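You operate a simulated robot arm through the tools that you are given. There is no shell and no other tool. Be economical: measure what you need, move in short steps, check, and stop when the job is done.

The job below is to be done with a simulated robot arm. You get a single attempt, and the scene is never put back.

Task
Draw water by the water card and pour it into the yellow bucket.
Fine: fill the water jug to the card's line, spill a splash at most and put the jug back. Set down upright: water jug.

Only the result counts: the job must be done as asked and must still hold three seconds after the hand-in. Knocking over, shifting, dropping, spilling or breaking anything else fails it.

Robot
A 7-joint arm with a two-finger parallel gripper on a trunk, on a base that drives. Base frame: it is fixed to the floor where the robot stands at the start and does not move with it; the origin is under the middle of the robot, x ahead of it, y to its left, z up; the surface under the hand at the start is at about z = 880. Units: mm, degrees, N and s.
With the tool pointing down near the work surface it reaches from about 680 to 780 mm from the robot's upright axis, wherever it stands. Its first joint turns from -143.0 to 143.0 degrees. Places, roughly: grey scoop [1000, -1250, 1000]; plasticiser pump [1000, 200, 1200]; polymer pump [1000, 0, 1200]; sand lever [800, -500, 1200]; spot under the water pipe [800, -200, 900]; stirrer lever [900, -100, 1100]; tank valve [900, -200, 1400]; water knob [800, -200, 1200]; water tank [900, -200, 1300]; yellow scoop [1000, -1000, 1000]. Payload 3 kg.
The tool frame sits at the grasp point between the pads (the TCP): z along the fingers, y along the line on which they close. The tips reach 30 mm beyond it. Largest opening 110 mm; finger width 20, thickness 10; the body of the gripper, 48 by 112 mm, starts 55 mm behind the TCP.
Orientation is that of the tool frame in the base frame, as [roll, pitch, yaw] about the fixed x, y, z axes, in that order (R = Rz(yaw) Ry(pitch) Rx(roll)). With the fingers straight down and closing along the base's y, the tool's x points along the base's -x, its y along +y and its z along -z.

Tools
- The arm moves only by the tool jog_arm. Its argument "moves" is text: rows parted by semicolons, each of 7 numbers parted by spaces: the turn, a rotation vector about the tool's x, y, z in units of 120 degrees (1.0 is 120 degrees), then the shift along the tool's x, y, z in units of 100 mm (1.0 is 100 mm), then the finger opening in cm, from 0 to 11. In form: rx ry rz x y z gripper; .... A call has 1 to 12 rows; each row is the pose to reach, as a shift and turn from the pose commanded when the call began, along the tool's axes at that moment. A call with a number of a shift or a turn outside -1 to 1 is refused whole. A row lasts 0.2 s, in which the tool goes at most 50 mm and 8.6 degrees; a call with a longer step from one row to the next is refused whole, and so is a gripper value outside its range. A pose out of reach is approached as far as the arm can. The call stops where the force on the tool passes 40 N (or 10 N more than at its start, if that is more) or the arm is blocked; 0.2 s more then pass. The fingers move at their own pace (about 108 mm/s each) and stop on an object; they squeeze with about 35 N. The grip force told is the motor's: it shows also when the fingers shut on nothing. Time passes only in rows, and 0.2 s behind the last, so rows that repeat a pose let the fingers close. It gives the time, the measured TCP pose, the force on the tool (base axes), the opening and the grip force at its end, in the units of the frame above (readings bear some noise), with the torque about the TCP (base axes, N m) and any sound that the robot's microphone picked up, and new pictures: "views" is both (left out), scene, wrist or none.
- Cameras (640 x 400 px; columns grow to the right, rows downward): "scene" is now at [163.5, -25.1, 1483.7]; the picture's right is [-0.20, -0.98, -0.00], its down [-0.48, 0.10, -0.87] and it looks along [0.85, -0.17, -0.49] (base axes); focal length 214 px, centre (320, 200). "wrist" rides on the gripper at [72, 17, -103] in the tool frame; the picture's right is [-0.23, 0.97, 0.00], its down [-0.76, -0.18, -0.62] and it looks along [-0.61, -0.14, 0.78] (tool axes); focal length 222 px, centre (320, 200). There is no depth. A picture from a camera that has moved, and an enlarged one, comes with that camera's place and axes in the base frame and with its lens. The place of the scene camera against the robot may be out by one fixed shift of up to 12 mm in any direction.
- lift_body(by): slides the trunk up (or, below 0, down) by that many mm; the arm and the scene camera ride with it, the base frame stays. It gives what a move gives, with no picture.
- roll_base(legs): drives the robot by 1 to 6 legs, each [ahead, left, turn to the left] in mm, mm and degrees, along the robot's own axes; the way and the turn of a leg run together, so that a leg with both is an arc; at most 1500 mm and 180 degrees a leg. The arm and the cameras ride along, it lands a little off, and it stops where it bumps. It gives what a move gives, and a new picture of the scene camera.
- head_to(pan, tilt): turns the head with the scene camera to pan (to the left, within 86 degrees either way) and tilt (down, from -29 to 69), counted from straight ahead of the robot. It gives what a move gives, and a new picture of the scene camera.
- inspect(camera, box): a new picture of the part [left, top, right, bottom] of that camera's present view, enlarged. The clock stands still meanwhile.
- close_job(): hands the job in; it is judged then, once.

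Work in short steps. Places have to be worked out from the pictures, the camera data and where the tool is seen: move nearer, look again, correct. Check each grasp and each placing, and mend what went wrong. You have 120 turns and 260 pictures in all, those below and enlarged ones among them. Open the gripper and draw the arm clear of the work before you hand the job in, unless the task says otherwise; then end with one line.

The tools are called after ">>>" as name(argument=value, ...) on one line, values as JSON. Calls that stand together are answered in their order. jog_arm: Moves the arm, as the interface text tells. Its arguments: {"type":"object","properties":{"moves":{"type":"string"},"views":{"type":"string","enum":["both","scene","wrist","none"]}},"required":["moves"]} The other tools are called the same way: lift_body (by) slides the trunk up or down; roll_base (legs) drives the base; head_to (pan, tilt) turns the head that bears the scene camera; inspect (camera, box) takes an enlarged picture of a part of a camera's view; close_job () hands the job in.

At the start:

```text
time: 0.0
position: [658.2, -378.7, 998.9]
ee_rot: [-180.0, -0.1, 179.9]
force: [-0.7, -0.4, -1.0]
wrist_torque: [-0.02, 0.0, 0.03]
gripper_width: 110.0
gripper_force: 0.0
trunk travel left (down, up): [-574.0, 316.0]
robot x, y, heading: [-1.2, 0.6, 0.0]
head pan, tilt: [-11.3, 29.3]
```

scene: 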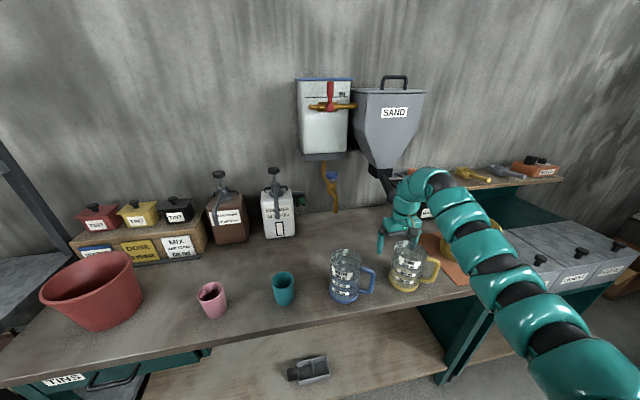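
wrist: 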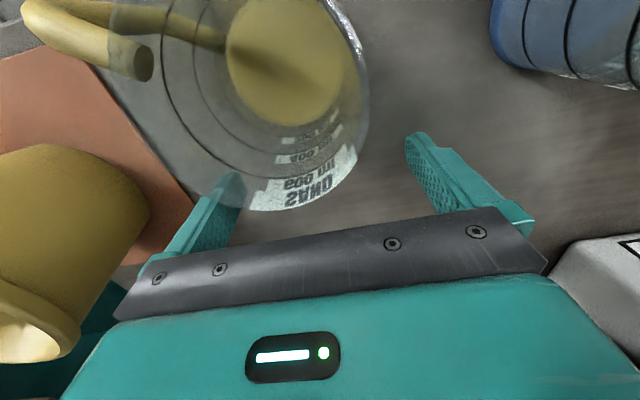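

I look closer at the tank, the cards and the jugs before moving.

>>> inspect(camera="scene", box=[280, 60, 440, 220])

>>> inspect(camera="scene", box=[40, 160, 320, 335])

>>> inspect(camera="scene", box=[310, 200, 470, 310])

>>> inspect(camera="scene", box=[440, 140, 640, 300])

```text
2.50 times, centred on (360, 140) of scene
camera zoom: at [163.5, -25.1, 1483.7], right [-0.2, -0.98, 0.0], down [-0.48, 0.1, -0.87], along [0.85, -0.17, -0.49], focal length 536 px, centre (220, 350)
```

zoom: 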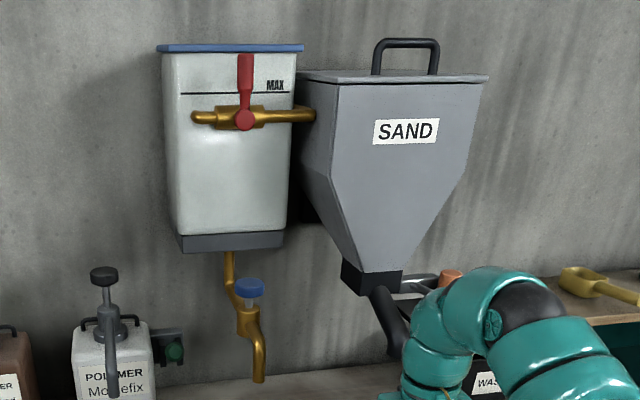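

```text
2.29 times, centred on (180, 248) of scene
camera zoom: at [163.5, -25.1, 1483.7], right [-0.2, -0.98, 0.0], down [-0.48, 0.1, -0.87], along [0.85, -0.17, -0.49], focal length 490 px, centre (640, 91)
```

zoom: 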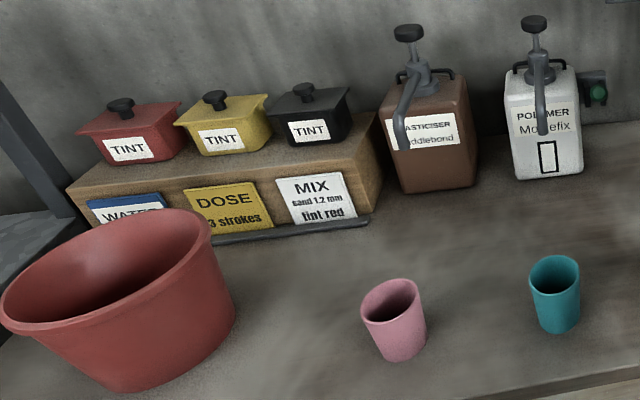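

```text
3.64 times, centred on (390, 255) of scene
camera zoom: at [163.5, -25.1, 1483.7], right [-0.2, -0.98, 0.0], down [-0.48, 0.1, -0.87], along [0.85, -0.17, -0.49], focal length 780 px, centre (66, 0)
```

zoom: 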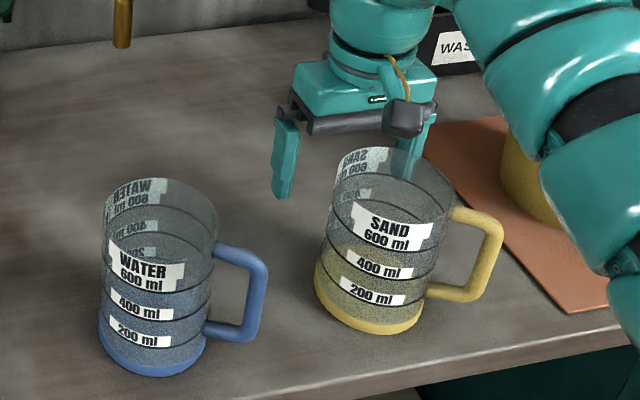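

```text
2.50 times, centred on (540, 220) of scene
camera zoom: at [163.5, -25.1, 1483.7], right [-0.2, -0.98, 0.0], down [-0.48, 0.1, -0.87], along [0.85, -0.17, -0.49], focal length 536 px, centre (-230, 150)
```

zoom: 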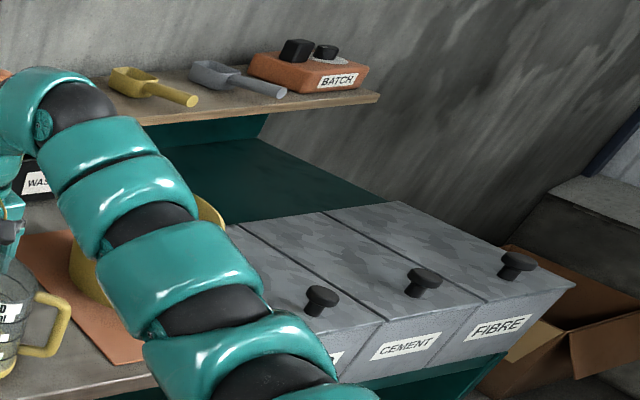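

The water card is hidden by the red bucket. I raise the trunk to look over the bucket and turn the head to it.

>>> lift_body(by=300)

>>> head_to(pan=38, tilt=42)

```text
time: 3.0
position: [660.0, -378.6, 1299.0]
ee_rot: [180.0, 0.0, -180.0]
force: [0.0, -0.2, 0.2]
wrist_torque: [-0.02, 0.02, -0.01]
gripper_width: 109.9
gripper_force: 0.0
trunk travel left (down, up): [-874.0, 16.0]
robot x, y, heading: [-0.5, -3.0, -0.1]
head pan, tilt: [-11.3, 29.3]
```

```text
time: 4.2
position: [659.5, -378.3, 1299.7]
ee_rot: [180.0, 0.0, 180.0]
force: [-0.3, -0.4, 0.4]
wrist_torque: [0.0, 0.03, -0.02]
gripper_width: 109.9
gripper_force: 0.2
trunk travel left (down, up): [-874.0, 16.0]
robot x, y, heading: [-1.5, 1.1, -0.2]
head pan, tilt: [38.0, 42.0]
camera scene: at [140.6, 44.2, 1764.3], right [0.61, -0.79, 0.0], down [-0.53, -0.41, -0.74], along [0.59, 0.46, -0.67], focal length 214 px, centre (320, 200)
```

scene: 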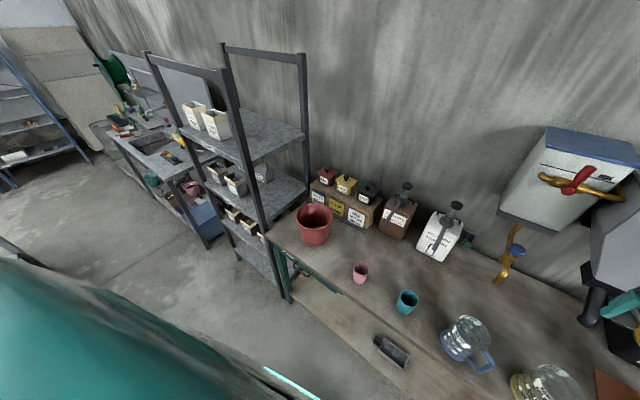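

>>> inspect(camera="scene", box=[290, 160, 390, 240])

```text
5.00 times, centred on (340, 200) of scene
camera zoom: at [140.6, 44.2, 1764.3], right [0.61, -0.79, 0.0], down [-0.53, -0.41, -0.74], along [0.59, 0.46, -0.67], focal length 1072 px, centre (220, 200)
```

zoom: 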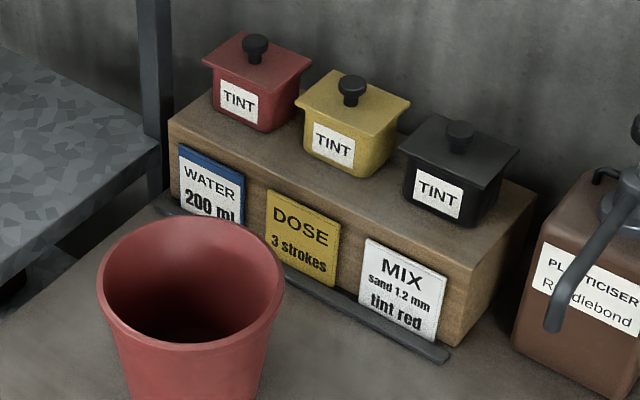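

The card reads 200 ml. From this height I look at the jug, pipe and knob.

>>> head_to(pan=-18, tilt=42)

```text
time: 5.4
position: [660.0, -378.4, 1299.4]
ee_rot: [179.9, 0.0, 180.0]
force: [0.4, 0.9, 0.9]
wrist_torque: [0.02, 0.01, 0.02]
gripper_width: 109.8
gripper_force: 0.1
trunk travel left (down, up): [-874.0, 16.0]
robot x, y, heading: [-1.3, 0.4, 0.1]
head pan, tilt: [-18.0, 42.0]
camera scene: at [154.2, -33.0, 1764.3], right [-0.31, -0.95, 0.0], down [-0.64, 0.21, -0.74], along [0.71, -0.23, -0.67], focal length 214 px, centre (320, 200)
```

scene: 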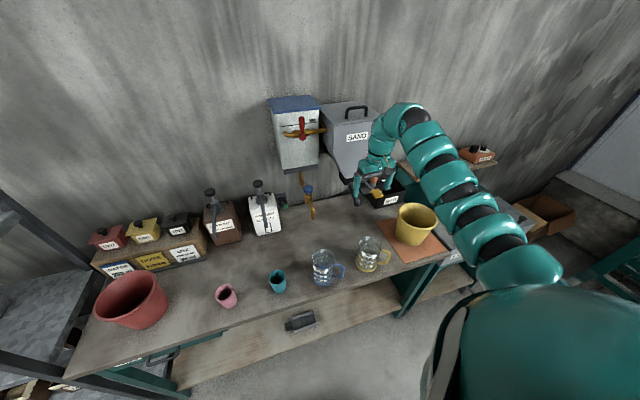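

>>> inspect(camera="scene", box=[270, 160, 350, 300])

>>> inspect(camera="scene", box=[350, 150, 450, 280])

>>> inspect(camera="scene", box=[260, 90, 370, 220])

```text
2.86 times, centred on (310, 230) of scene
camera zoom: at [154.2, -33.0, 1764.3], right [-0.31, -0.95, 0.0], down [-0.64, 0.21, -0.74], along [0.71, -0.23, -0.67], focal length 613 px, centre (349, 114)
```

zoom: 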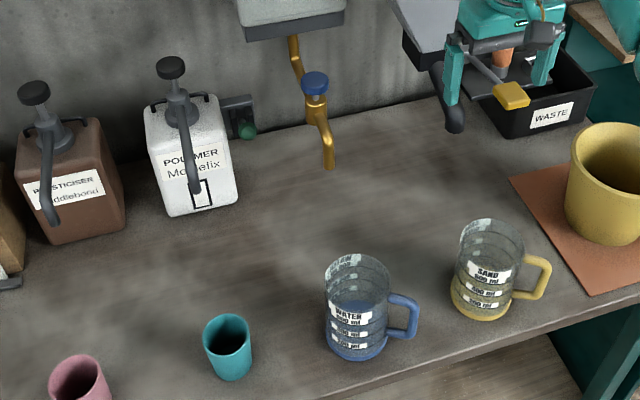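

```text
3.08 times, centred on (400, 215) of scene
camera zoom: at [154.2, -33.0, 1764.3], right [-0.31, -0.95, 0.0], down [-0.64, 0.21, -0.74], along [0.71, -0.23, -0.67], focal length 660 px, centre (74, 154)
```

zoom: 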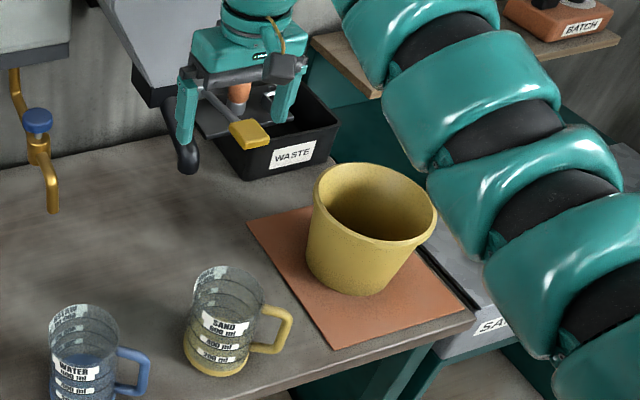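

```text
3.08 times, centred on (315, 155) of scene
camera zoom: at [154.2, -33.0, 1764.3], right [-0.31, -0.95, 0.0], down [-0.64, 0.21, -0.74], along [0.71, -0.23, -0.67], focal length 660 px, centre (335, 338)
```

zoom: 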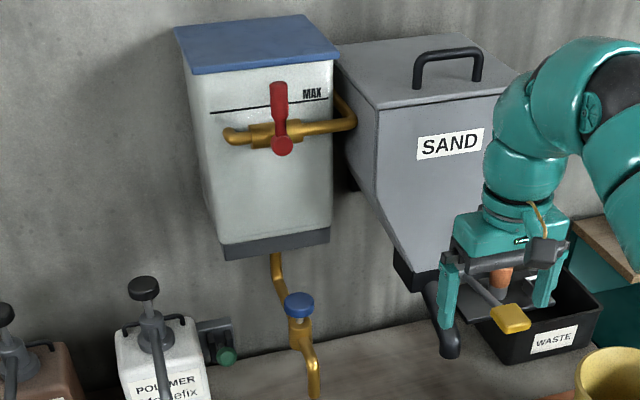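

Jug is judged at about (588, -186), rim near z 1065, handle pointing right and slightly toward me. I drive so that the open hand comes over the jug, still high.

>>> roll_base(legs=[[-72, 192, 0]])

>>> jog_arm(moves="0 0 0 0 0 0 11", views="wrist")

```text
time: 7.0
position: [586.8, -185.0, 1300.5]
ee_rot: [179.9, 0.0, 179.8]
force: [-1.2, 0.7, -0.6]
wrist_torque: [0.0, 0.01, -0.04]
gripper_width: 110.1
gripper_force: 0.0
trunk travel left (down, up): [-874.0, 16.0]
robot x, y, heading: [-72.2, 195.3, -0.3]
head pan, tilt: [-18.0, 42.0]
camera scene: at [82.3, 162.4, 1764.3], right [-0.31, -0.95, 0.0], down [-0.64, 0.21, -0.74], along [0.71, -0.23, -0.67], focal length 214 px, centre (320, 200)
```

scene: 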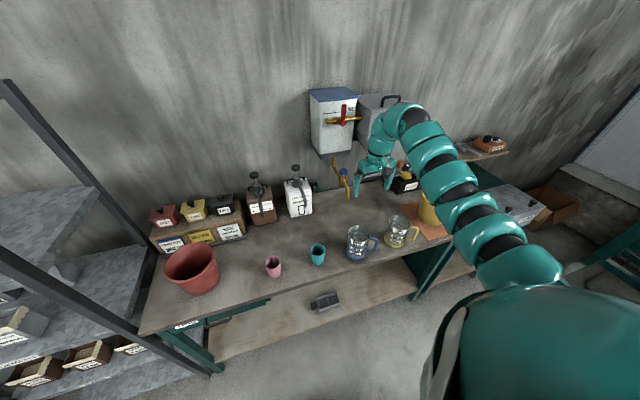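

```text
time: 7.5
position: [586.9, -185.5, 1299.5]
ee_rot: [179.9, 0.0, 179.7]
force: [-0.1, 0.0, -0.3]
wrist_torque: [-0.03, 0.03, 0.01]
gripper_width: 110.1
gripper_force: 0.0
trunk travel left (down, up): [-874.0, 16.0]
robot x, y, heading: [-71.1, 197.1, -0.5]
head pan, tilt: [-18.0, 42.0]
camera wrist: at [514.5, -168.9, 1402.8], right [0.23, 0.97, 0.0], down [0.76, -0.18, 0.62], along [0.61, -0.14, -0.78], focal length 222 px, centre (320, 200)
```

wrist: 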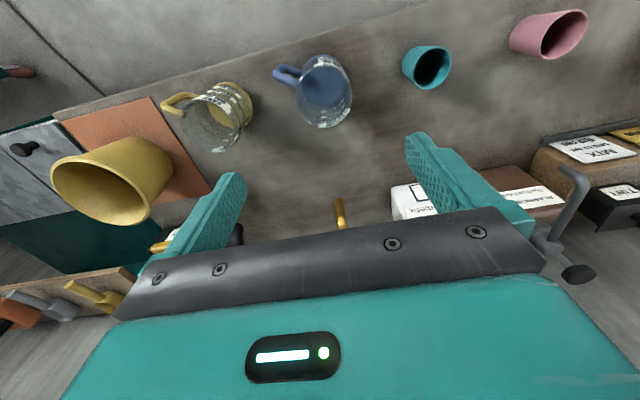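

I enlarge the jug in the wrist view to get its place and handle angle.

>>> inspect(camera="wrist", box=[250, 30, 380, 140])

>>> inspect(camera="scene", box=[310, 140, 390, 270])

```text
3.64 times, centred on (315, 85) of wrist
camera zoom: at [514.5, -168.9, 1402.8], right [0.23, 0.97, 0.0], down [0.76, -0.18, 0.62], along [0.61, -0.14, -0.78], focal length 808 px, centre (338, 618)
```

zoom: 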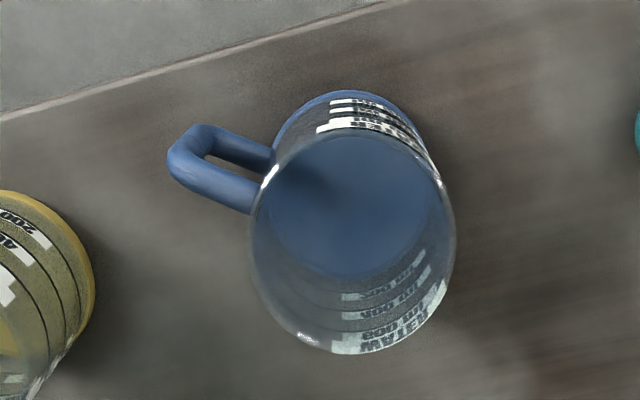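

```text
3.08 times, centred on (350, 205) of scene
camera zoom: at [82.9, 161.1, 1764.2], right [-0.31, -0.95, 0.0], down [-0.64, 0.21, -0.74], along [0.71, -0.23, -0.67], focal length 660 px, centre (228, 185)
```

zoom: 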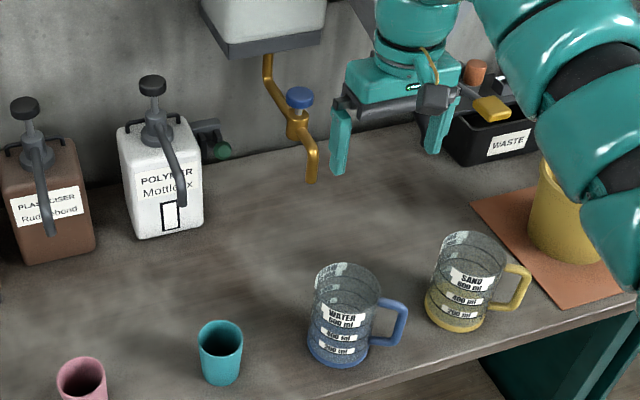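

I revise with proper ellipse centres: jug axis about (608, -188), rim about z 1020, handle about -119° from x. I turn the hand so that the fingers close across the handle direction.

>>> jog_arm(moves="0 0 0.07 -0.1 0 0 11;0 0 0.14 -0.21 -0.03 0 11;0 0 0.21 -0.21 -0.03 0 11;0 0 0.28 -0.21 -0.03 0 11;0 0 0.35 -0.21 -0.03 0 11;0 0 0.42 -0.21 -0.03 0 11;0 0 0.49 -0.21 -0.03 0 11;0 0 0.56 -0.21 -0.03 0 11;0 0 0.63 -0.21 -0.03 0 11;0 0 0.70 -0.21 -0.03 0 11;0 0 0.77 -0.21 -0.03 0 11;0 0 0.84 -0.21 -0.03 0 11", views="none")

>>> jog_arm(moves="0 0 0.07 0 0 0 11;0 0 0.15 0 0 0 11;0 0 0.15 0 0 0 11", views="both")

```text
time: 10.1
position: [608.8, -188.8, 1300.4]
ee_rot: [-180.0, 0.0, 78.9]
force: [-0.4, 0.4, -0.3]
wrist_torque: [0.0, -0.02, 0.02]
gripper_width: 109.9
gripper_force: 0.1
trunk travel left (down, up): [-874.0, 16.0]
robot x, y, heading: [-71.4, 194.7, -0.3]
head pan, tilt: [-18.0, 42.0]
```

```text
refused: row 2 steps farther than a row can; nothing moved
```

>>> jog_arm(moves="0 0 0.07 0 0 0 11;0 0 0.14 0 0 0 11;0 0 0.14 0 0 0 11", views="none")

>>> lift_body(by=-170)

>>> jog_arm(moves="0 0 0 0 0 0 11", views="both")

```text
time: 10.8
position: [607.9, -189.1, 1299.9]
ee_rot: [-180.0, -0.1, 62.1]
force: [-0.2, -0.1, 0.2]
wrist_torque: [-0.02, 0.02, -0.02]
gripper_width: 109.8
gripper_force: 0.0
trunk travel left (down, up): [-874.0, 16.0]
robot x, y, heading: [-71.3, 192.2, -0.3]
head pan, tilt: [-18.0, 42.0]
```

```text
time: 12.8
position: [607.3, -188.8, 1130.0]
ee_rot: [179.9, 0.1, 62.3]
force: [-0.3, 1.0, -0.2]
wrist_torque: [0.0, -0.01, 0.01]
gripper_width: 110.2
gripper_force: 0.0
trunk travel left (down, up): [-704.0, 186.0]
robot x, y, heading: [-71.5, 198.2, -0.2]
head pan, tilt: [-18.0, 42.0]
```

```text
time: 13.2
position: [607.1, -189.7, 1128.4]
ee_rot: [-180.0, 0.0, 62.2]
force: [-0.4, -0.7, -0.3]
wrist_torque: [-0.02, 0.0, 0.01]
gripper_width: 110.1
gripper_force: 0.0
trunk travel left (down, up): [-704.0, 186.0]
robot x, y, heading: [-70.6, 194.7, -0.0]
head pan, tilt: [-18.0, 42.0]
camera scene: at [82.6, 161.6, 1594.3], right [-0.31, -0.95, 0.0], down [-0.64, 0.21, -0.74], along [0.71, -0.23, -0.67], focal length 214 px, centre (320, 200)
camera wrist: at [656.5, -132.5, 1232.9], right [0.76, -0.66, 0.0], down [-0.51, -0.59, 0.62], along [-0.41, -0.47, -0.78], focal length 222 px, centre (320, 200)
```

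scene: 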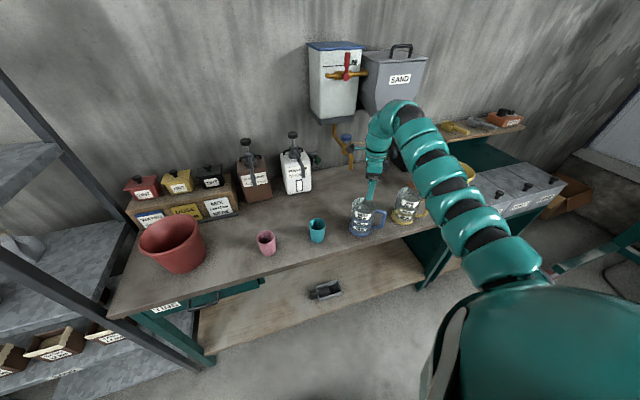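
wrist: 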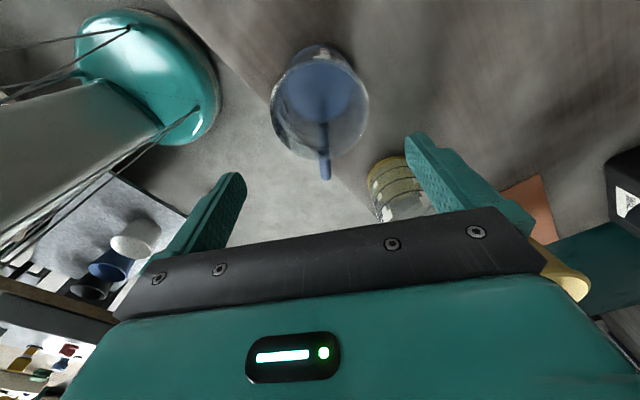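

The handle lies neatly between the fingers. I enlarge to centre on the jug.

>>> inspect(camera="wrist", box=[240, 20, 400, 190])

```text
2.35 times, centred on (320, 105) of wrist
camera zoom: at [656.5, -132.5, 1232.9], right [0.76, -0.66, 0.0], down [-0.51, -0.59, 0.62], along [-0.41, -0.47, -0.78], focal length 523 px, centre (320, 424)
```

zoom: 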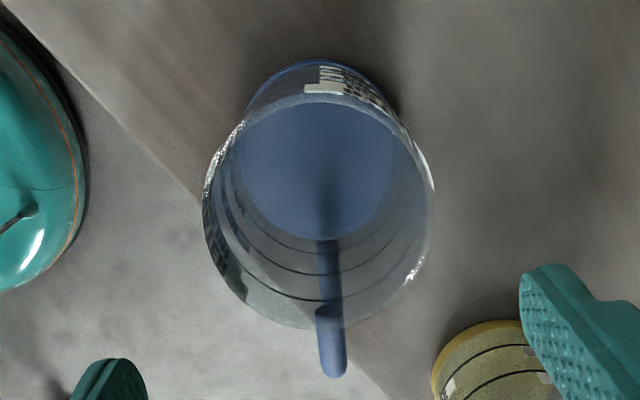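

Rim centre is about (614, -181), diameter ~93. I centre and descend over it with the force guard.

>>> jog_arm(moves="0 0 0 0.1 0.02 0 11;0 0 0 0.1 0.02 0.25 11;0 0 0 0.1 0.02 0.5 11;0 0 0 0.1 0.02 0.75 11;0 0 0 0.1 0.02 1 11", views="wrist")

```text
time: 14.4
position: [611.6, -181.0, 1029.3]
ee_rot: [180.0, 0.1, 62.2]
force: [0.2, -0.2, 0.2]
wrist_torque: [0.03, 0.0, -0.03]
gripper_width: 110.0
gripper_force: 0.1
trunk travel left (down, up): [-704.0, 186.0]
robot x, y, heading: [-70.8, 193.7, -0.3]
head pan, tilt: [-18.0, 42.0]
camera wrist: at [661.0, -124.1, 1132.2], right [0.76, -0.66, 0.0], down [-0.51, -0.59, 0.62], along [-0.41, -0.47, -0.78], focal length 222 px, centre (320, 200)
```

wrist: 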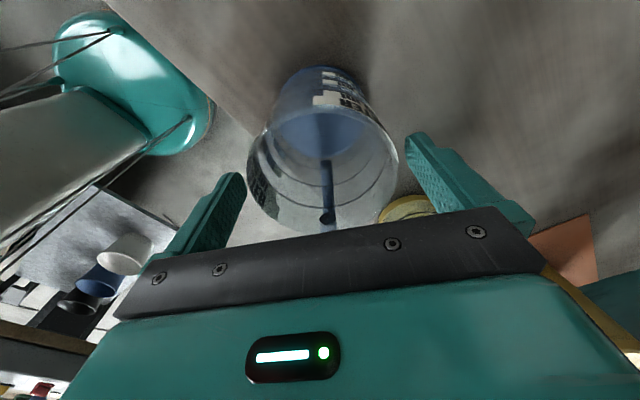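

Fingers straddle the rim evenly. I nudge 7 mm along tool x, go 38 mm lower and close.

>>> jog_arm(moves="0 0 0 0.07 0.02 0 11;0 0 0 0.07 0.02 0.2 11;0 0 0 0.07 0.02 0.38 11;0 0 0 0.07 0.02 0.38 9;0 0 0 0.07 0.02 0.38 8;0 0 0 0.07 0.02 0.38 7.5;0 0 0 0.07 0.02 0.38 7.5", views="both")

```text
time: 16.0
position: [618.1, -175.8, 990.1]
ee_rot: [-179.9, 0.0, 62.1]
force: [-0.4, 0.0, -0.8]
wrist_torque: [0.02, -0.03, 0.03]
gripper_width: 90.3
gripper_force: 35.2
trunk travel left (down, up): [-704.0, 186.0]
robot x, y, heading: [-69.1, 192.9, -0.3]
head pan, tilt: [-18.0, 42.0]
camera scene: at [82.8, 161.5, 1594.3], right [-0.31, -0.95, 0.0], down [-0.64, 0.21, -0.74], along [0.71, -0.23, -0.67], focal length 214 px, centre (320, 200)
camera wrist: at [667.7, -119.8, 1093.7], right [0.75, -0.66, 0.0], down [-0.51, -0.59, 0.62], along [-0.41, -0.47, -0.78], focal length 222 px, centre (320, 200)
```

scene: 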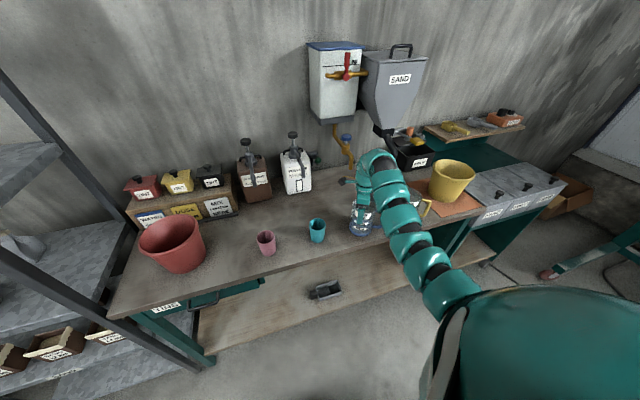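
wrist: 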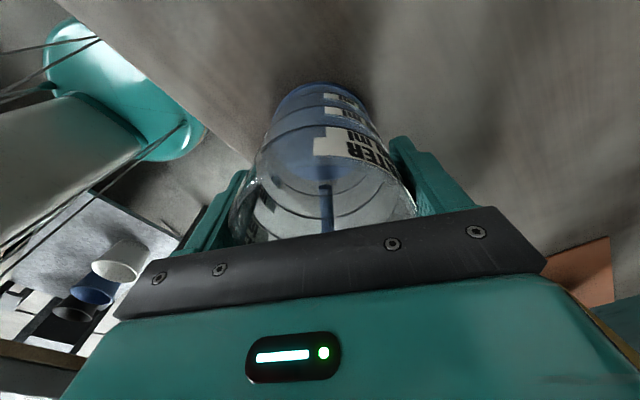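

Grip is firm at 90 mm. I lift 40 mm and turn the jug so that its handle will point away from me.

>>> jog_arm(moves="0 0 0 0 0 -0.2 7.5;0 0 0 0 0 -0.4 7.5;0 0 -0.07 0 0 -0.4 7.5;0 0 -0.14 0 0 -0.4 7.5;0 0 -0.21 0 0 -0.4 7.5;0 0 -0.28 0 0 -0.4 7.5;0 0 -0.35 0 0 -0.4 7.5;0 0 -0.42 0 0 -0.4 7.5;0 0 -0.49 0 0 -0.4 7.5;0 0 -0.56 0 0 -0.4 7.5;0 0 -0.63 0 0 -0.4 7.5;0 0 -0.70 0 0 -0.4 7.5", views="none")

>>> jog_arm(moves="0 0 -0.07 0 0 0 7.5;0 0 -0.14 0 0 0 7.5;0 0 -0.21 0 0 0 7.5;0 0 -0.27 0 0 0 7.5;0 0 -0.27 0 0 0 7.5", views="wrist")

```text
time: 18.6
position: [619.7, -175.5, 1031.5]
ee_rot: [180.0, 0.0, 146.3]
force: [0.4, -0.4, -1.2]
wrist_torque: [0.01, 0.02, 0.0]
gripper_width: 90.2
gripper_force: 35.1
trunk travel left (down, up): [-704.0, 186.0]
robot x, y, heading: [-70.4, 194.7, -0.1]
head pan, tilt: [-18.0, 42.0]
```

```text
time: 19.8
position: [619.9, -177.0, 1031.0]
ee_rot: [180.0, 0.0, 178.7]
force: [0.4, 0.2, -1.1]
wrist_torque: [0.0, 0.04, 0.0]
gripper_width: 90.4
gripper_force: 35.3
trunk travel left (down, up): [-704.0, 186.0]
robot x, y, heading: [-71.0, 194.3, -0.2]
head pan, tilt: [-18.0, 42.0]
camera wrist: at [547.3, -157.2, 1134.6], right [0.25, 0.97, 0.0], down [0.76, -0.2, 0.62], along [0.6, -0.16, -0.78], focal length 222 px, centre (320, 200)
```

wrist: 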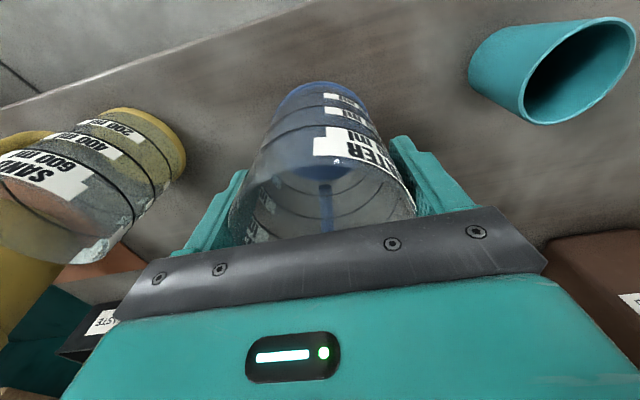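

Jug is turned; I set it down at its old spot, release and rise.

>>> jog_arm(moves="0 0 0 0 0 0.2 7.5;0 0 0 0 0 0.38 7.5;0 0 0 0 0 0.41 7.5;0 0 0 0 0 0.41 9;0 0 0 0 0 0.41 11;0 0 0 0 0 0.41 11;0 0 0 0 0 0 11;0 0 0 0 0 -0.4 11;0 0 0 0 0 -0.8 11;0 0 0 0 0 -1 11", views="both")

```text
time: 22.0
position: [619.1, -174.0, 1132.1]
ee_rot: [-180.0, -0.1, 178.4]
force: [-0.2, 0.8, 0.4]
wrist_torque: [-0.01, -0.01, 0.01]
gripper_width: 110.2
gripper_force: 0.0
trunk travel left (down, up): [-704.0, 186.0]
robot x, y, heading: [-74.2, 195.0, -0.1]
head pan, tilt: [-18.0, 42.0]
camera scene: at [82.6, 161.5, 1594.3], right [-0.31, -0.95, 0.0], down [-0.64, 0.21, -0.74], along [0.71, -0.23, -0.67], focal length 214 px, centre (320, 200)
camera wrist: at [546.4, -155.7, 1234.8], right [0.25, 0.97, 0.0], down [0.76, -0.2, 0.62], along [0.6, -0.16, -0.78], focal length 222 px, centre (320, 200)
```

scene: 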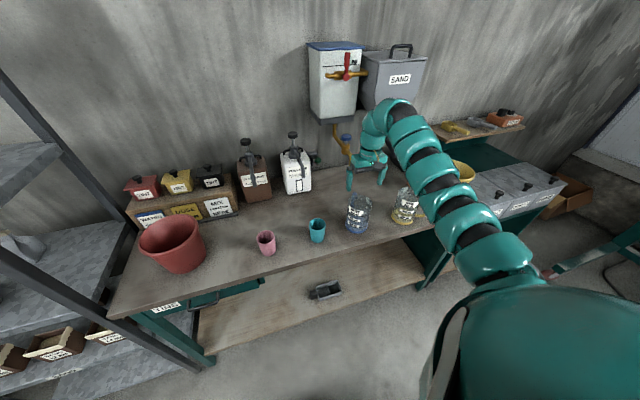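
wrist: 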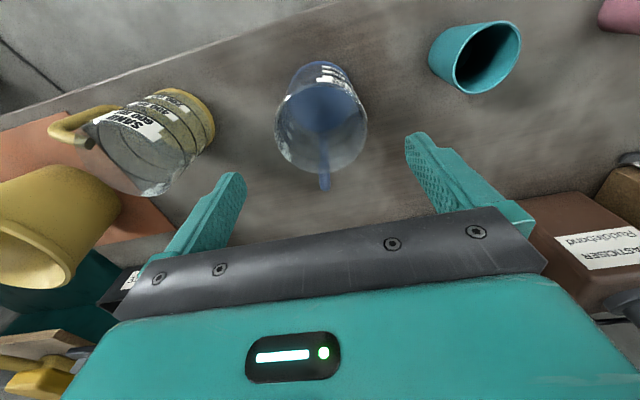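

Jug stands with the handle away. I back off 250 mm and tip the hand to point forward.

>>> roll_base(legs=[[-250, 0, 0]])

>>> jog_arm(moves="0 -0.07 0 0 0 0 11;0 -0.14 0 0 0 0 11;0 -0.21 0 0 0 0 11;0 -0.28 0 0 0 0 11;0 -0.35 0 0 0 0 11;0 -0.42 0 0 0 0 11;0 -0.49 0 0 0 0 11;0 -0.56 0 0 0 0 11;0 -0.63 0 0 0 0 11;0 -0.70 0 0 0 0 11;0 -0.75 0 0 0 0 11;0 -0.75 0 0 0 0 11", views="both")

```text
time: 23.4
position: [480.5, -214.3, 1129.0]
ee_rot: [179.9, -0.2, 176.2]
force: [-0.2, -1.1, 0.9]
wrist_torque: [0.04, 0.0, 0.02]
gripper_width: 109.8
gripper_force: 0.0
trunk travel left (down, up): [-704.0, 186.0]
robot x, y, heading: [-194.0, 186.7, -2.5]
head pan, tilt: [-18.0, 42.0]
stopped in leg 1: the robot was blocked; the commanded pose is now the measured one
camera scene: at [-40.3, 141.2, 1593.9], right [-0.35, -0.94, 0.0], down [-0.63, 0.24, -0.74], along [0.69, -0.26, -0.67], focal length 214 px, centre (320, 200)
```

scene: 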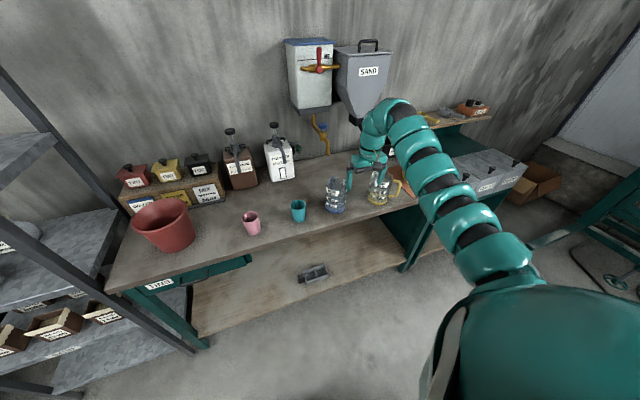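

```text
time: 26.0
position: [479.3, -210.8, 1131.5]
ee_rot: [-5.4, 90.0, -9.1]
force: [1.1, 0.3, -0.6]
wrist_torque: [0.02, -0.01, 0.02]
gripper_width: 110.0
gripper_force: 0.1
out of reach, approached as far as the arm can: row 2, 3, 4
trunk travel left (down, up): [-704.0, 186.0]
robot x, y, heading: [-195.0, 182.3, -2.6]
head pan, tilt: [-18.0, 42.0]
camera scene: at [-42.1, 145.6, 1594.3], right [-0.35, -0.94, 0.0], down [-0.63, 0.23, -0.74], along [0.7, -0.26, -0.67], focal length 214 px, centre (320, 200)
camera wrist: at [377.7, -186.9, 1059.2], right [0.06, 0.97, 0.23], down [-0.63, -0.14, 0.76], along [0.77, -0.19, 0.61], focal length 222 px, centre (320, 200)
```

scene: 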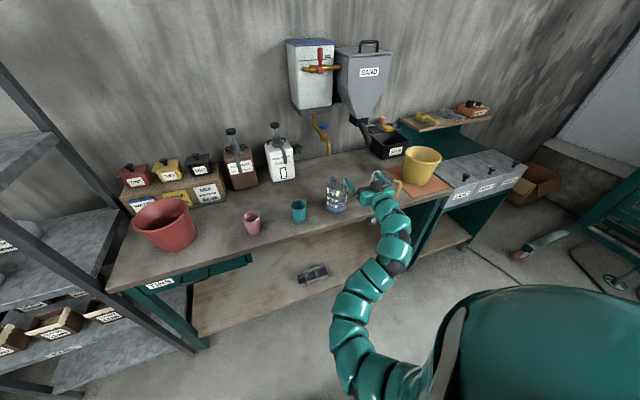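
wrist: 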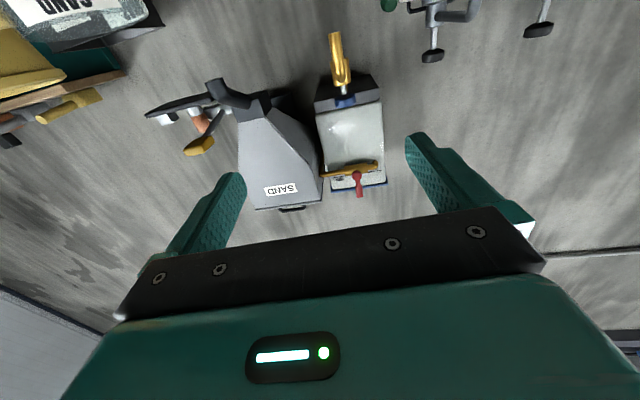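

The base bumped something behind after ~120 mm, but the hand now points forward at heading -4°. I shift left 43 mm to line up with the jug and lower the trunk.

>>> jog_arm(moves="0 0 0 0 0.22 0 11;0 0 0 0 0.43 0 11", views="none")

>>> lift_body(by=-134)

>>> head_to(pan=-25, tilt=35)

>>> jog_arm(moves="0 0 0 0 0 0 11", views="wrist")

>>> inspect(camera="scene", box=[250, 130, 450, 270])

```text
time: 26.6
position: [481.2, -169.3, 1131.8]
ee_rot: [-17.0, 89.9, -20.6]
force: [0.0, 0.0, -0.1]
wrist_torque: [0.0, 0.01, 0.01]
gripper_width: 109.9
gripper_force: 0.0
trunk travel left (down, up): [-704.0, 186.0]
robot x, y, heading: [-194.4, 184.8, -2.7]
head pan, tilt: [-18.0, 42.0]
```

```text
time: 28.2
position: [482.3, -170.0, 998.1]
ee_rot: [144.2, 90.0, 140.5]
force: [0.0, -0.8, -0.2]
wrist_torque: [-0.02, 0.01, -0.01]
gripper_width: 109.9
gripper_force: 0.0
trunk travel left (down, up): [-570.0, 320.0]
robot x, y, heading: [-192.1, 187.5, -2.5]
head pan, tilt: [-18.0, 42.0]
```

```text
time: 28.9
position: [482.0, -170.2, 999.2]
ee_rot: [-44.5, 89.9, -48.2]
force: [0.0, 1.2, -0.1]
wrist_torque: [-0.03, 0.0, 0.02]
gripper_width: 110.0
gripper_force: 0.0
trunk travel left (down, up): [-570.0, 320.0]
robot x, y, heading: [-192.2, 185.0, -2.6]
head pan, tilt: [-25.0, 35.0]
camera scene: at [-42.4, 134.3, 1470.8], right [-0.46, -0.89, 0.0], down [-0.51, 0.27, -0.82], along [0.73, -0.38, -0.57], focal length 214 px, centre (320, 200)
```

scene: 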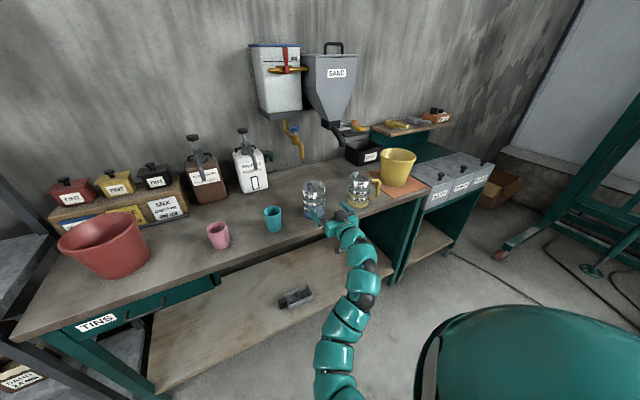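

```text
time: 29.3
position: [481.8, -168.7, 995.8]
ee_rot: [-40.6, 90.0, -44.3]
force: [0.3, -0.3, 1.0]
wrist_torque: [-0.01, 0.03, -0.01]
gripper_width: 109.7
gripper_force: 0.1
trunk travel left (down, up): [-570.0, 320.0]
robot x, y, heading: [-197.8, 184.8, -2.3]
head pan, tilt: [-25.0, 35.0]
camera wrist: at [380.0, -145.7, 924.9], right [0.06, 0.97, 0.23], down [-0.63, -0.14, 0.76], along [0.77, -0.19, 0.61], focal length 222 px, centre (320, 200)
```

wrist: 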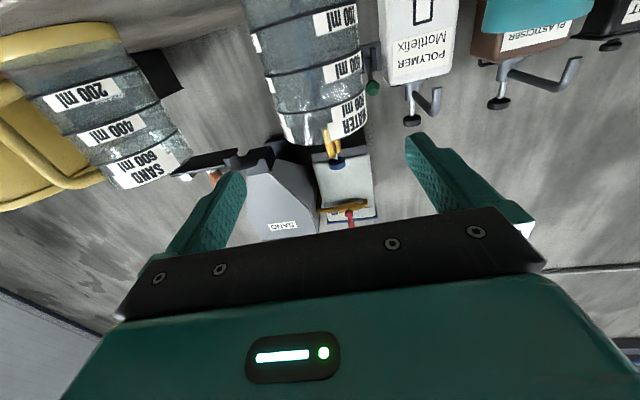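

```text
2.86 times, centred on (350, 200) of scene
camera zoom: at [-42.4, 134.3, 1470.8], right [-0.46, -0.89, 0.0], down [-0.51, 0.27, -0.82], along [0.73, -0.38, -0.57], focal length 613 px, centre (234, 200)
```

zoom: 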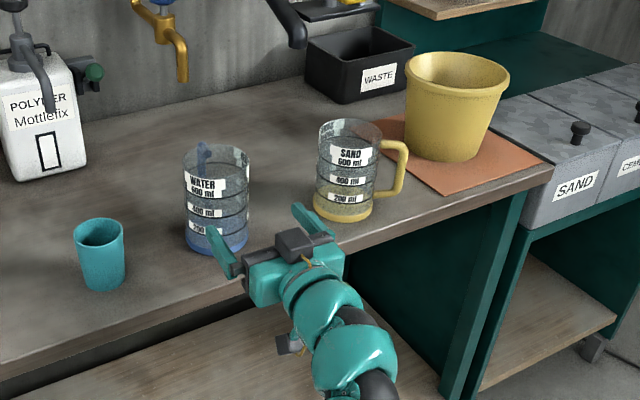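

Rim is judged at (613, -178), the tool line passes (619, -178): aligned. I advance 132 mm in two steps.

>>> jog_arm(moves="0 0 0 0 0 0.3 11;0 0 0 0 0 0.6 11;0 0 0 0 0 0.8 11", views="both")

>>> inspect(camera="scene", box=[270, 150, 390, 240])

```text
time: 30.1
position: [563.0, -176.4, 996.4]
ee_rot: [39.9, 90.0, 36.0]
force: [0.1, 0.1, 0.6]
wrist_torque: [0.0, 0.01, 0.0]
gripper_width: 109.9
gripper_force: 0.2
trunk travel left (down, up): [-570.0, 320.0]
robot x, y, heading: [-193.5, 184.7, -2.4]
head pan, tilt: [-25.0, 35.0]
camera scene: at [-42.2, 134.2, 1470.8], right [-0.46, -0.89, 0.0], down [-0.51, 0.27, -0.82], along [0.73, -0.38, -0.57], focal length 214 px, centre (320, 200)
camera wrist: at [461.3, -151.8, 924.6], right [0.06, 0.97, 0.23], down [-0.63, -0.14, 0.76], along [0.77, -0.19, 0.61], focal length 222 px, centre (320, 200)
```

scene: 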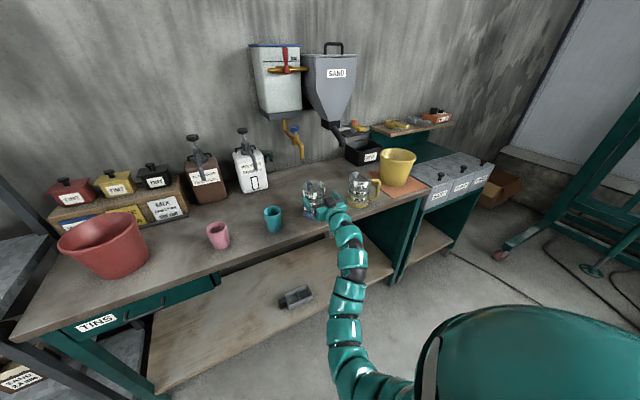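
wrist: 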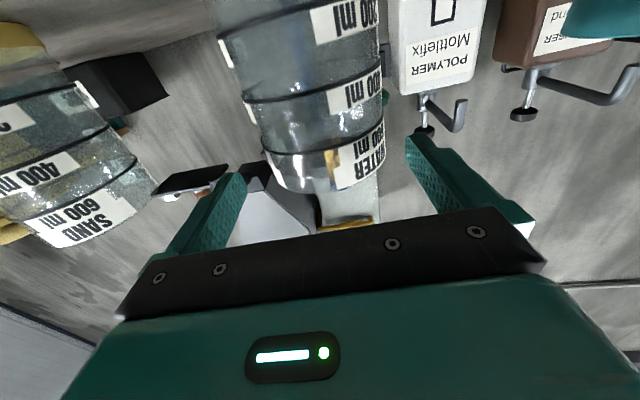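

```text
4.44 times, centred on (330, 195) of scene
camera zoom: at [-42.2, 134.2, 1470.8], right [-0.46, -0.89, 0.0], down [-0.51, 0.27, -0.82], along [0.73, -0.38, -0.57], focal length 953 px, centre (276, 222)
```

zoom: 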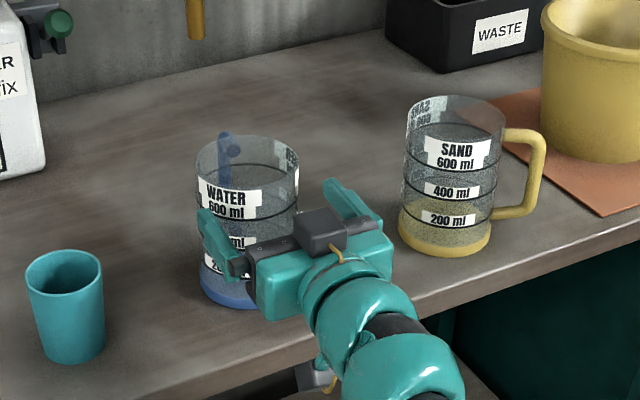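

Still aligned within a few mm. I advance the last 50 mm and close.

>>> jog_arm(moves="0 0 0 0 0 0.2 11;0 0 0 0 0 0.4 11;0 0 0 0 0 0.5 11;0 0 0 0 0 0.5 9.5;0 0 0 0 0 0.5 8.5;0 0 0 0 0 0.5 7.5;0 0 0 0 0 0.5 7.5", views="wrist")

>>> inspect(camera="scene", box=[270, 150, 390, 240])

```text
time: 31.7
position: [612.0, -177.6, 998.0]
ee_rot: [-13.3, 89.9, -16.9]
force: [1.7, -1.3, 4.2]
wrist_torque: [0.09, -0.22, -0.06]
gripper_width: 90.1
gripper_force: 34.9
trunk travel left (down, up): [-570.0, 320.0]
robot x, y, heading: [-189.8, 185.3, -2.5]
head pan, tilt: [-25.0, 35.0]
camera wrist: at [510.1, -154.4, 925.8], right [0.06, 0.97, 0.23], down [-0.63, -0.14, 0.76], along [0.77, -0.19, 0.61], focal length 222 px, centre (320, 200)
```

wrist: 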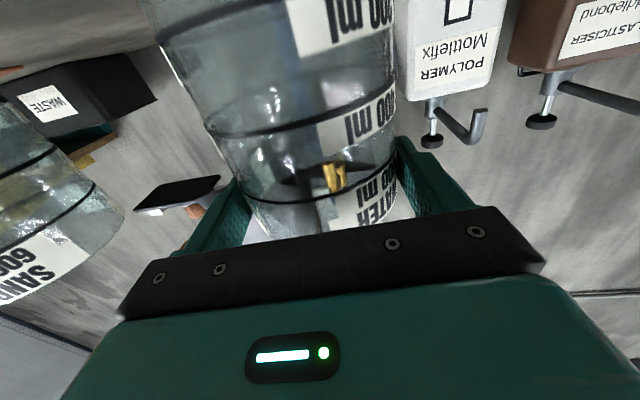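

```text
4.44 times, centred on (330, 195) of scene
camera zoom: at [-42.6, 134.3, 1470.9], right [-0.46, -0.89, 0.0], down [-0.51, 0.27, -0.82], along [0.73, -0.38, -0.57], focal length 953 px, centre (276, 222)
```

zoom: 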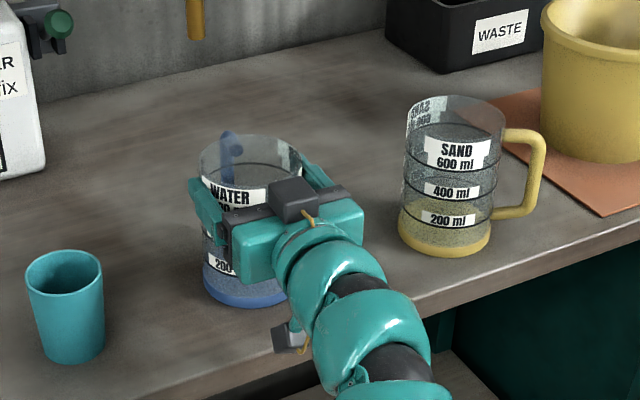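

Grip holds (90 mm). Outlet triangulated from wrist views at about (788, -196, 1070). I lift 15 mm and drive the jug forward by 150 mm first, then look.

>>> lift_body(by=15)

>>> roll_base(legs=[[150, -10, 0]])

>>> jog_arm(moves="0 0 0 0 0 0 7.5", views="wrist")

>>> inspect(camera="scene", box=[260, 90, 400, 230])

```text
time: 32.3
position: [612.8, -177.3, 1011.7]
ee_rot: [30.9, 90.0, 27.2]
force: [0.0, 0.6, -1.8]
wrist_torque: [0.01, 0.06, 0.01]
gripper_width: 90.2
gripper_force: 35.3
trunk travel left (down, up): [-585.0, 305.0]
robot x, y, heading: [-193.3, 184.9, -2.4]
head pan, tilt: [-25.0, 35.0]
```

```text
time: 33.7
position: [765.2, -194.5, 1013.1]
ee_rot: [-158.3, 90.0, -161.9]
force: [0.4, -0.3, -1.1]
wrist_torque: [-0.01, 0.03, -0.02]
gripper_width: 90.2
gripper_force: 35.0
trunk travel left (down, up): [-585.0, 305.0]
robot x, y, heading: [-45.2, 167.4, -2.6]
head pan, tilt: [-25.0, 35.0]
camera scene: at [110.7, 117.3, 1485.6], right [-0.46, -0.89, 0.0], down [-0.51, 0.27, -0.82], along [0.73, -0.38, -0.57], focal length 214 px, centre (320, 200)
```

scene: 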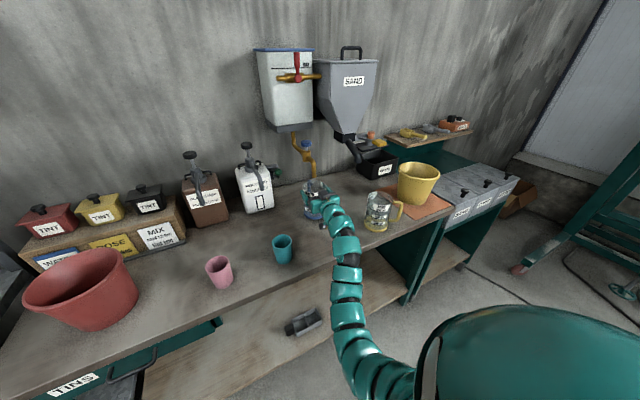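

```text
time: 34.1
position: [764.7, -194.7, 1012.4]
ee_rot: [-48.0, 89.9, -51.7]
force: [1.1, 0.3, -2.0]
wrist_torque: [0.03, 0.05, 0.0]
gripper_width: 90.3
gripper_force: 34.8
trunk travel left (down, up): [-585.0, 305.0]
robot x, y, heading: [-43.2, 166.9, -2.5]
head pan, tilt: [-25.0, 35.0]
camera wrist: at [662.2, -171.1, 940.0], right [0.06, 0.97, 0.23], down [-0.63, -0.14, 0.76], along [0.77, -0.19, 0.61], focal length 222 px, centre (320, 200)
```

wrist: 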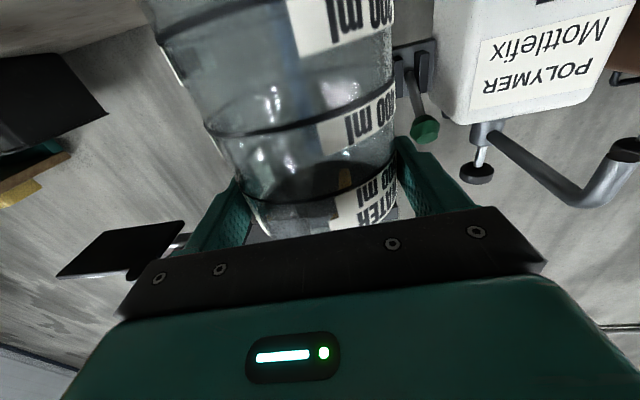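

```text
2.86 times, centred on (330, 160) of scene
camera zoom: at [109.8, 117.4, 1485.7], right [-0.46, -0.89, 0.0], down [-0.51, 0.27, -0.82], along [0.73, -0.38, -0.57], focal length 613 px, centre (291, 314)
```

zoom: 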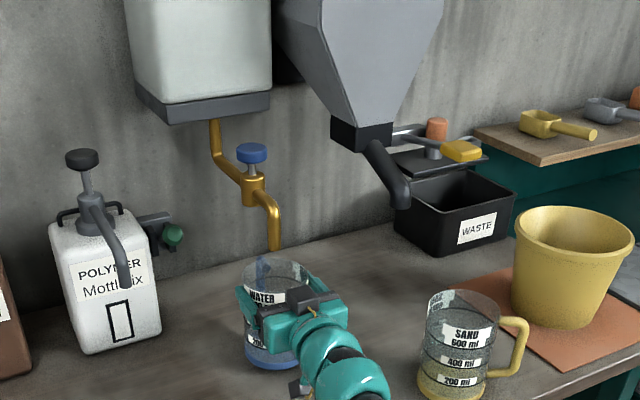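

I need the outlet's place more exactly; I enlarge the wrist view where brass shows through the glass.

>>> inspect(camera="wrist", box=[220, 120, 420, 245])

>>> inspect(camera="scene", box=[280, 130, 350, 220])

```text
3.20 times, centred on (320, 182) of wrist
camera zoom: at [662.2, -171.1, 940.0], right [0.06, 0.97, 0.23], down [-0.63, -0.14, 0.76], along [0.77, -0.19, 0.61], focal length 711 px, centre (320, 256)
```

zoom: 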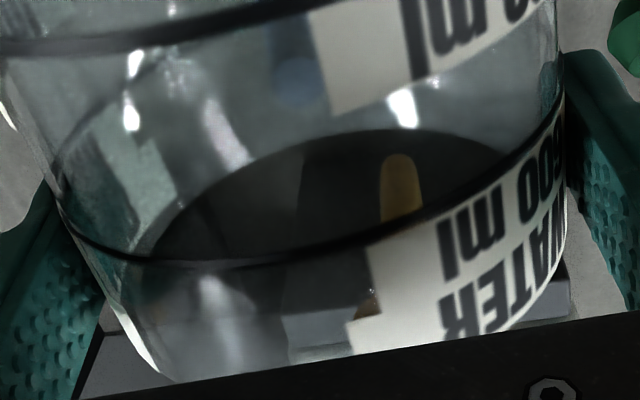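

```text
4.44 times, centred on (315, 175) of scene
camera zoom: at [109.8, 117.4, 1485.7], right [-0.46, -0.89, 0.0], down [-0.51, 0.27, -0.82], along [0.73, -0.38, -0.57], focal length 953 px, centre (342, 311)
```

zoom: 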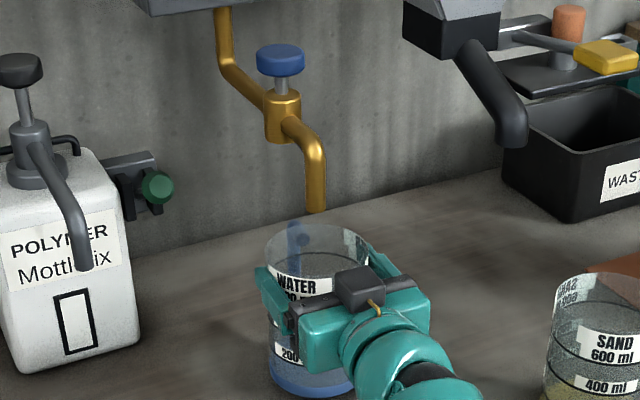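

Comparing rim and outlet in the same enlarged view, the outlet is at about (772, -195, 1075), nearly straight above the jug's axis now. I move 5 mm further, set the jug down, release and back out.

>>> jog_arm(moves="0 0 0 0 0 0.05 7.5;0 0 0 0.1 0 0.05 7.5;0 0 0 0.14 0 0.05 7.5;0 0 0 0.15 0 0.05 7.5", views="none")

```text
time: 35.1
position: [769.8, -195.7, 998.9]
ee_rot: [158.1, 90.0, 154.4]
force: [0.4, -0.4, 1.0]
wrist_torque: [-0.03, -0.11, -0.03]
gripper_width: 90.0
gripper_force: 35.8
trunk travel left (down, up): [-585.0, 305.0]
robot x, y, heading: [-45.4, 170.6, -2.7]
head pan, tilt: [-25.0, 35.0]
```

Contact with the table shows in the force. I open and draw back 100 mm.

>>> jog_arm(moves="0 0 0 0 0 0 9.5;0 0 0 0 0 0 11;0 0 0 0 0 0 11;0 0 0 0 0 -0.25 11;0 0 0 0 0 -0.5 11;0 0 0 0 0 -0.75 11;0 0 0 0 0 -1 11", views="wrist")

>>> inspect(camera="scene", box=[280, 130, 350, 220])

```text
time: 36.7
position: [668.5, -188.5, 998.6]
ee_rot: [-73.5, 89.9, -77.3]
force: [-0.4, -1.4, 0.0]
wrist_torque: [0.03, -0.01, -0.02]
gripper_width: 109.9
gripper_force: 0.1
trunk travel left (down, up): [-585.0, 305.0]
robot x, y, heading: [-43.0, 170.8, -2.6]
head pan, tilt: [-25.0, 35.0]
camera wrist: at [566.5, -164.4, 925.6], right [0.06, 0.97, 0.23], down [-0.63, -0.14, 0.76], along [0.77, -0.19, 0.61], focal length 222 px, centre (320, 200)
```

wrist: 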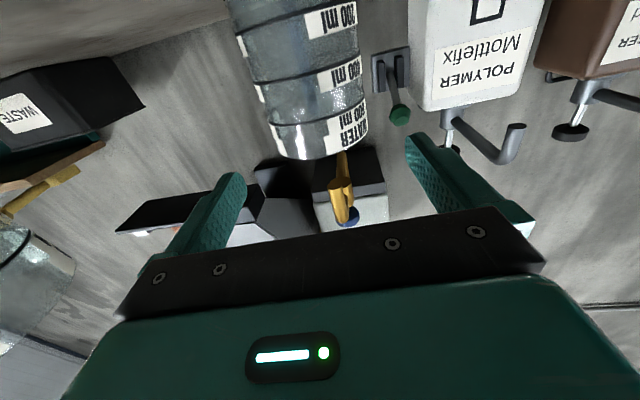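

```text
4.44 times, centred on (315, 175) of scene
camera zoom: at [109.0, 117.6, 1485.8], right [-0.46, -0.89, 0.0], down [-0.51, 0.27, -0.82], along [0.73, -0.38, -0.57], focal length 953 px, centre (342, 311)
```

zoom: 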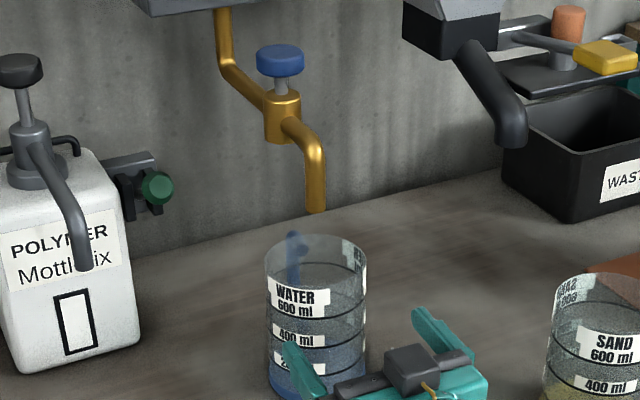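

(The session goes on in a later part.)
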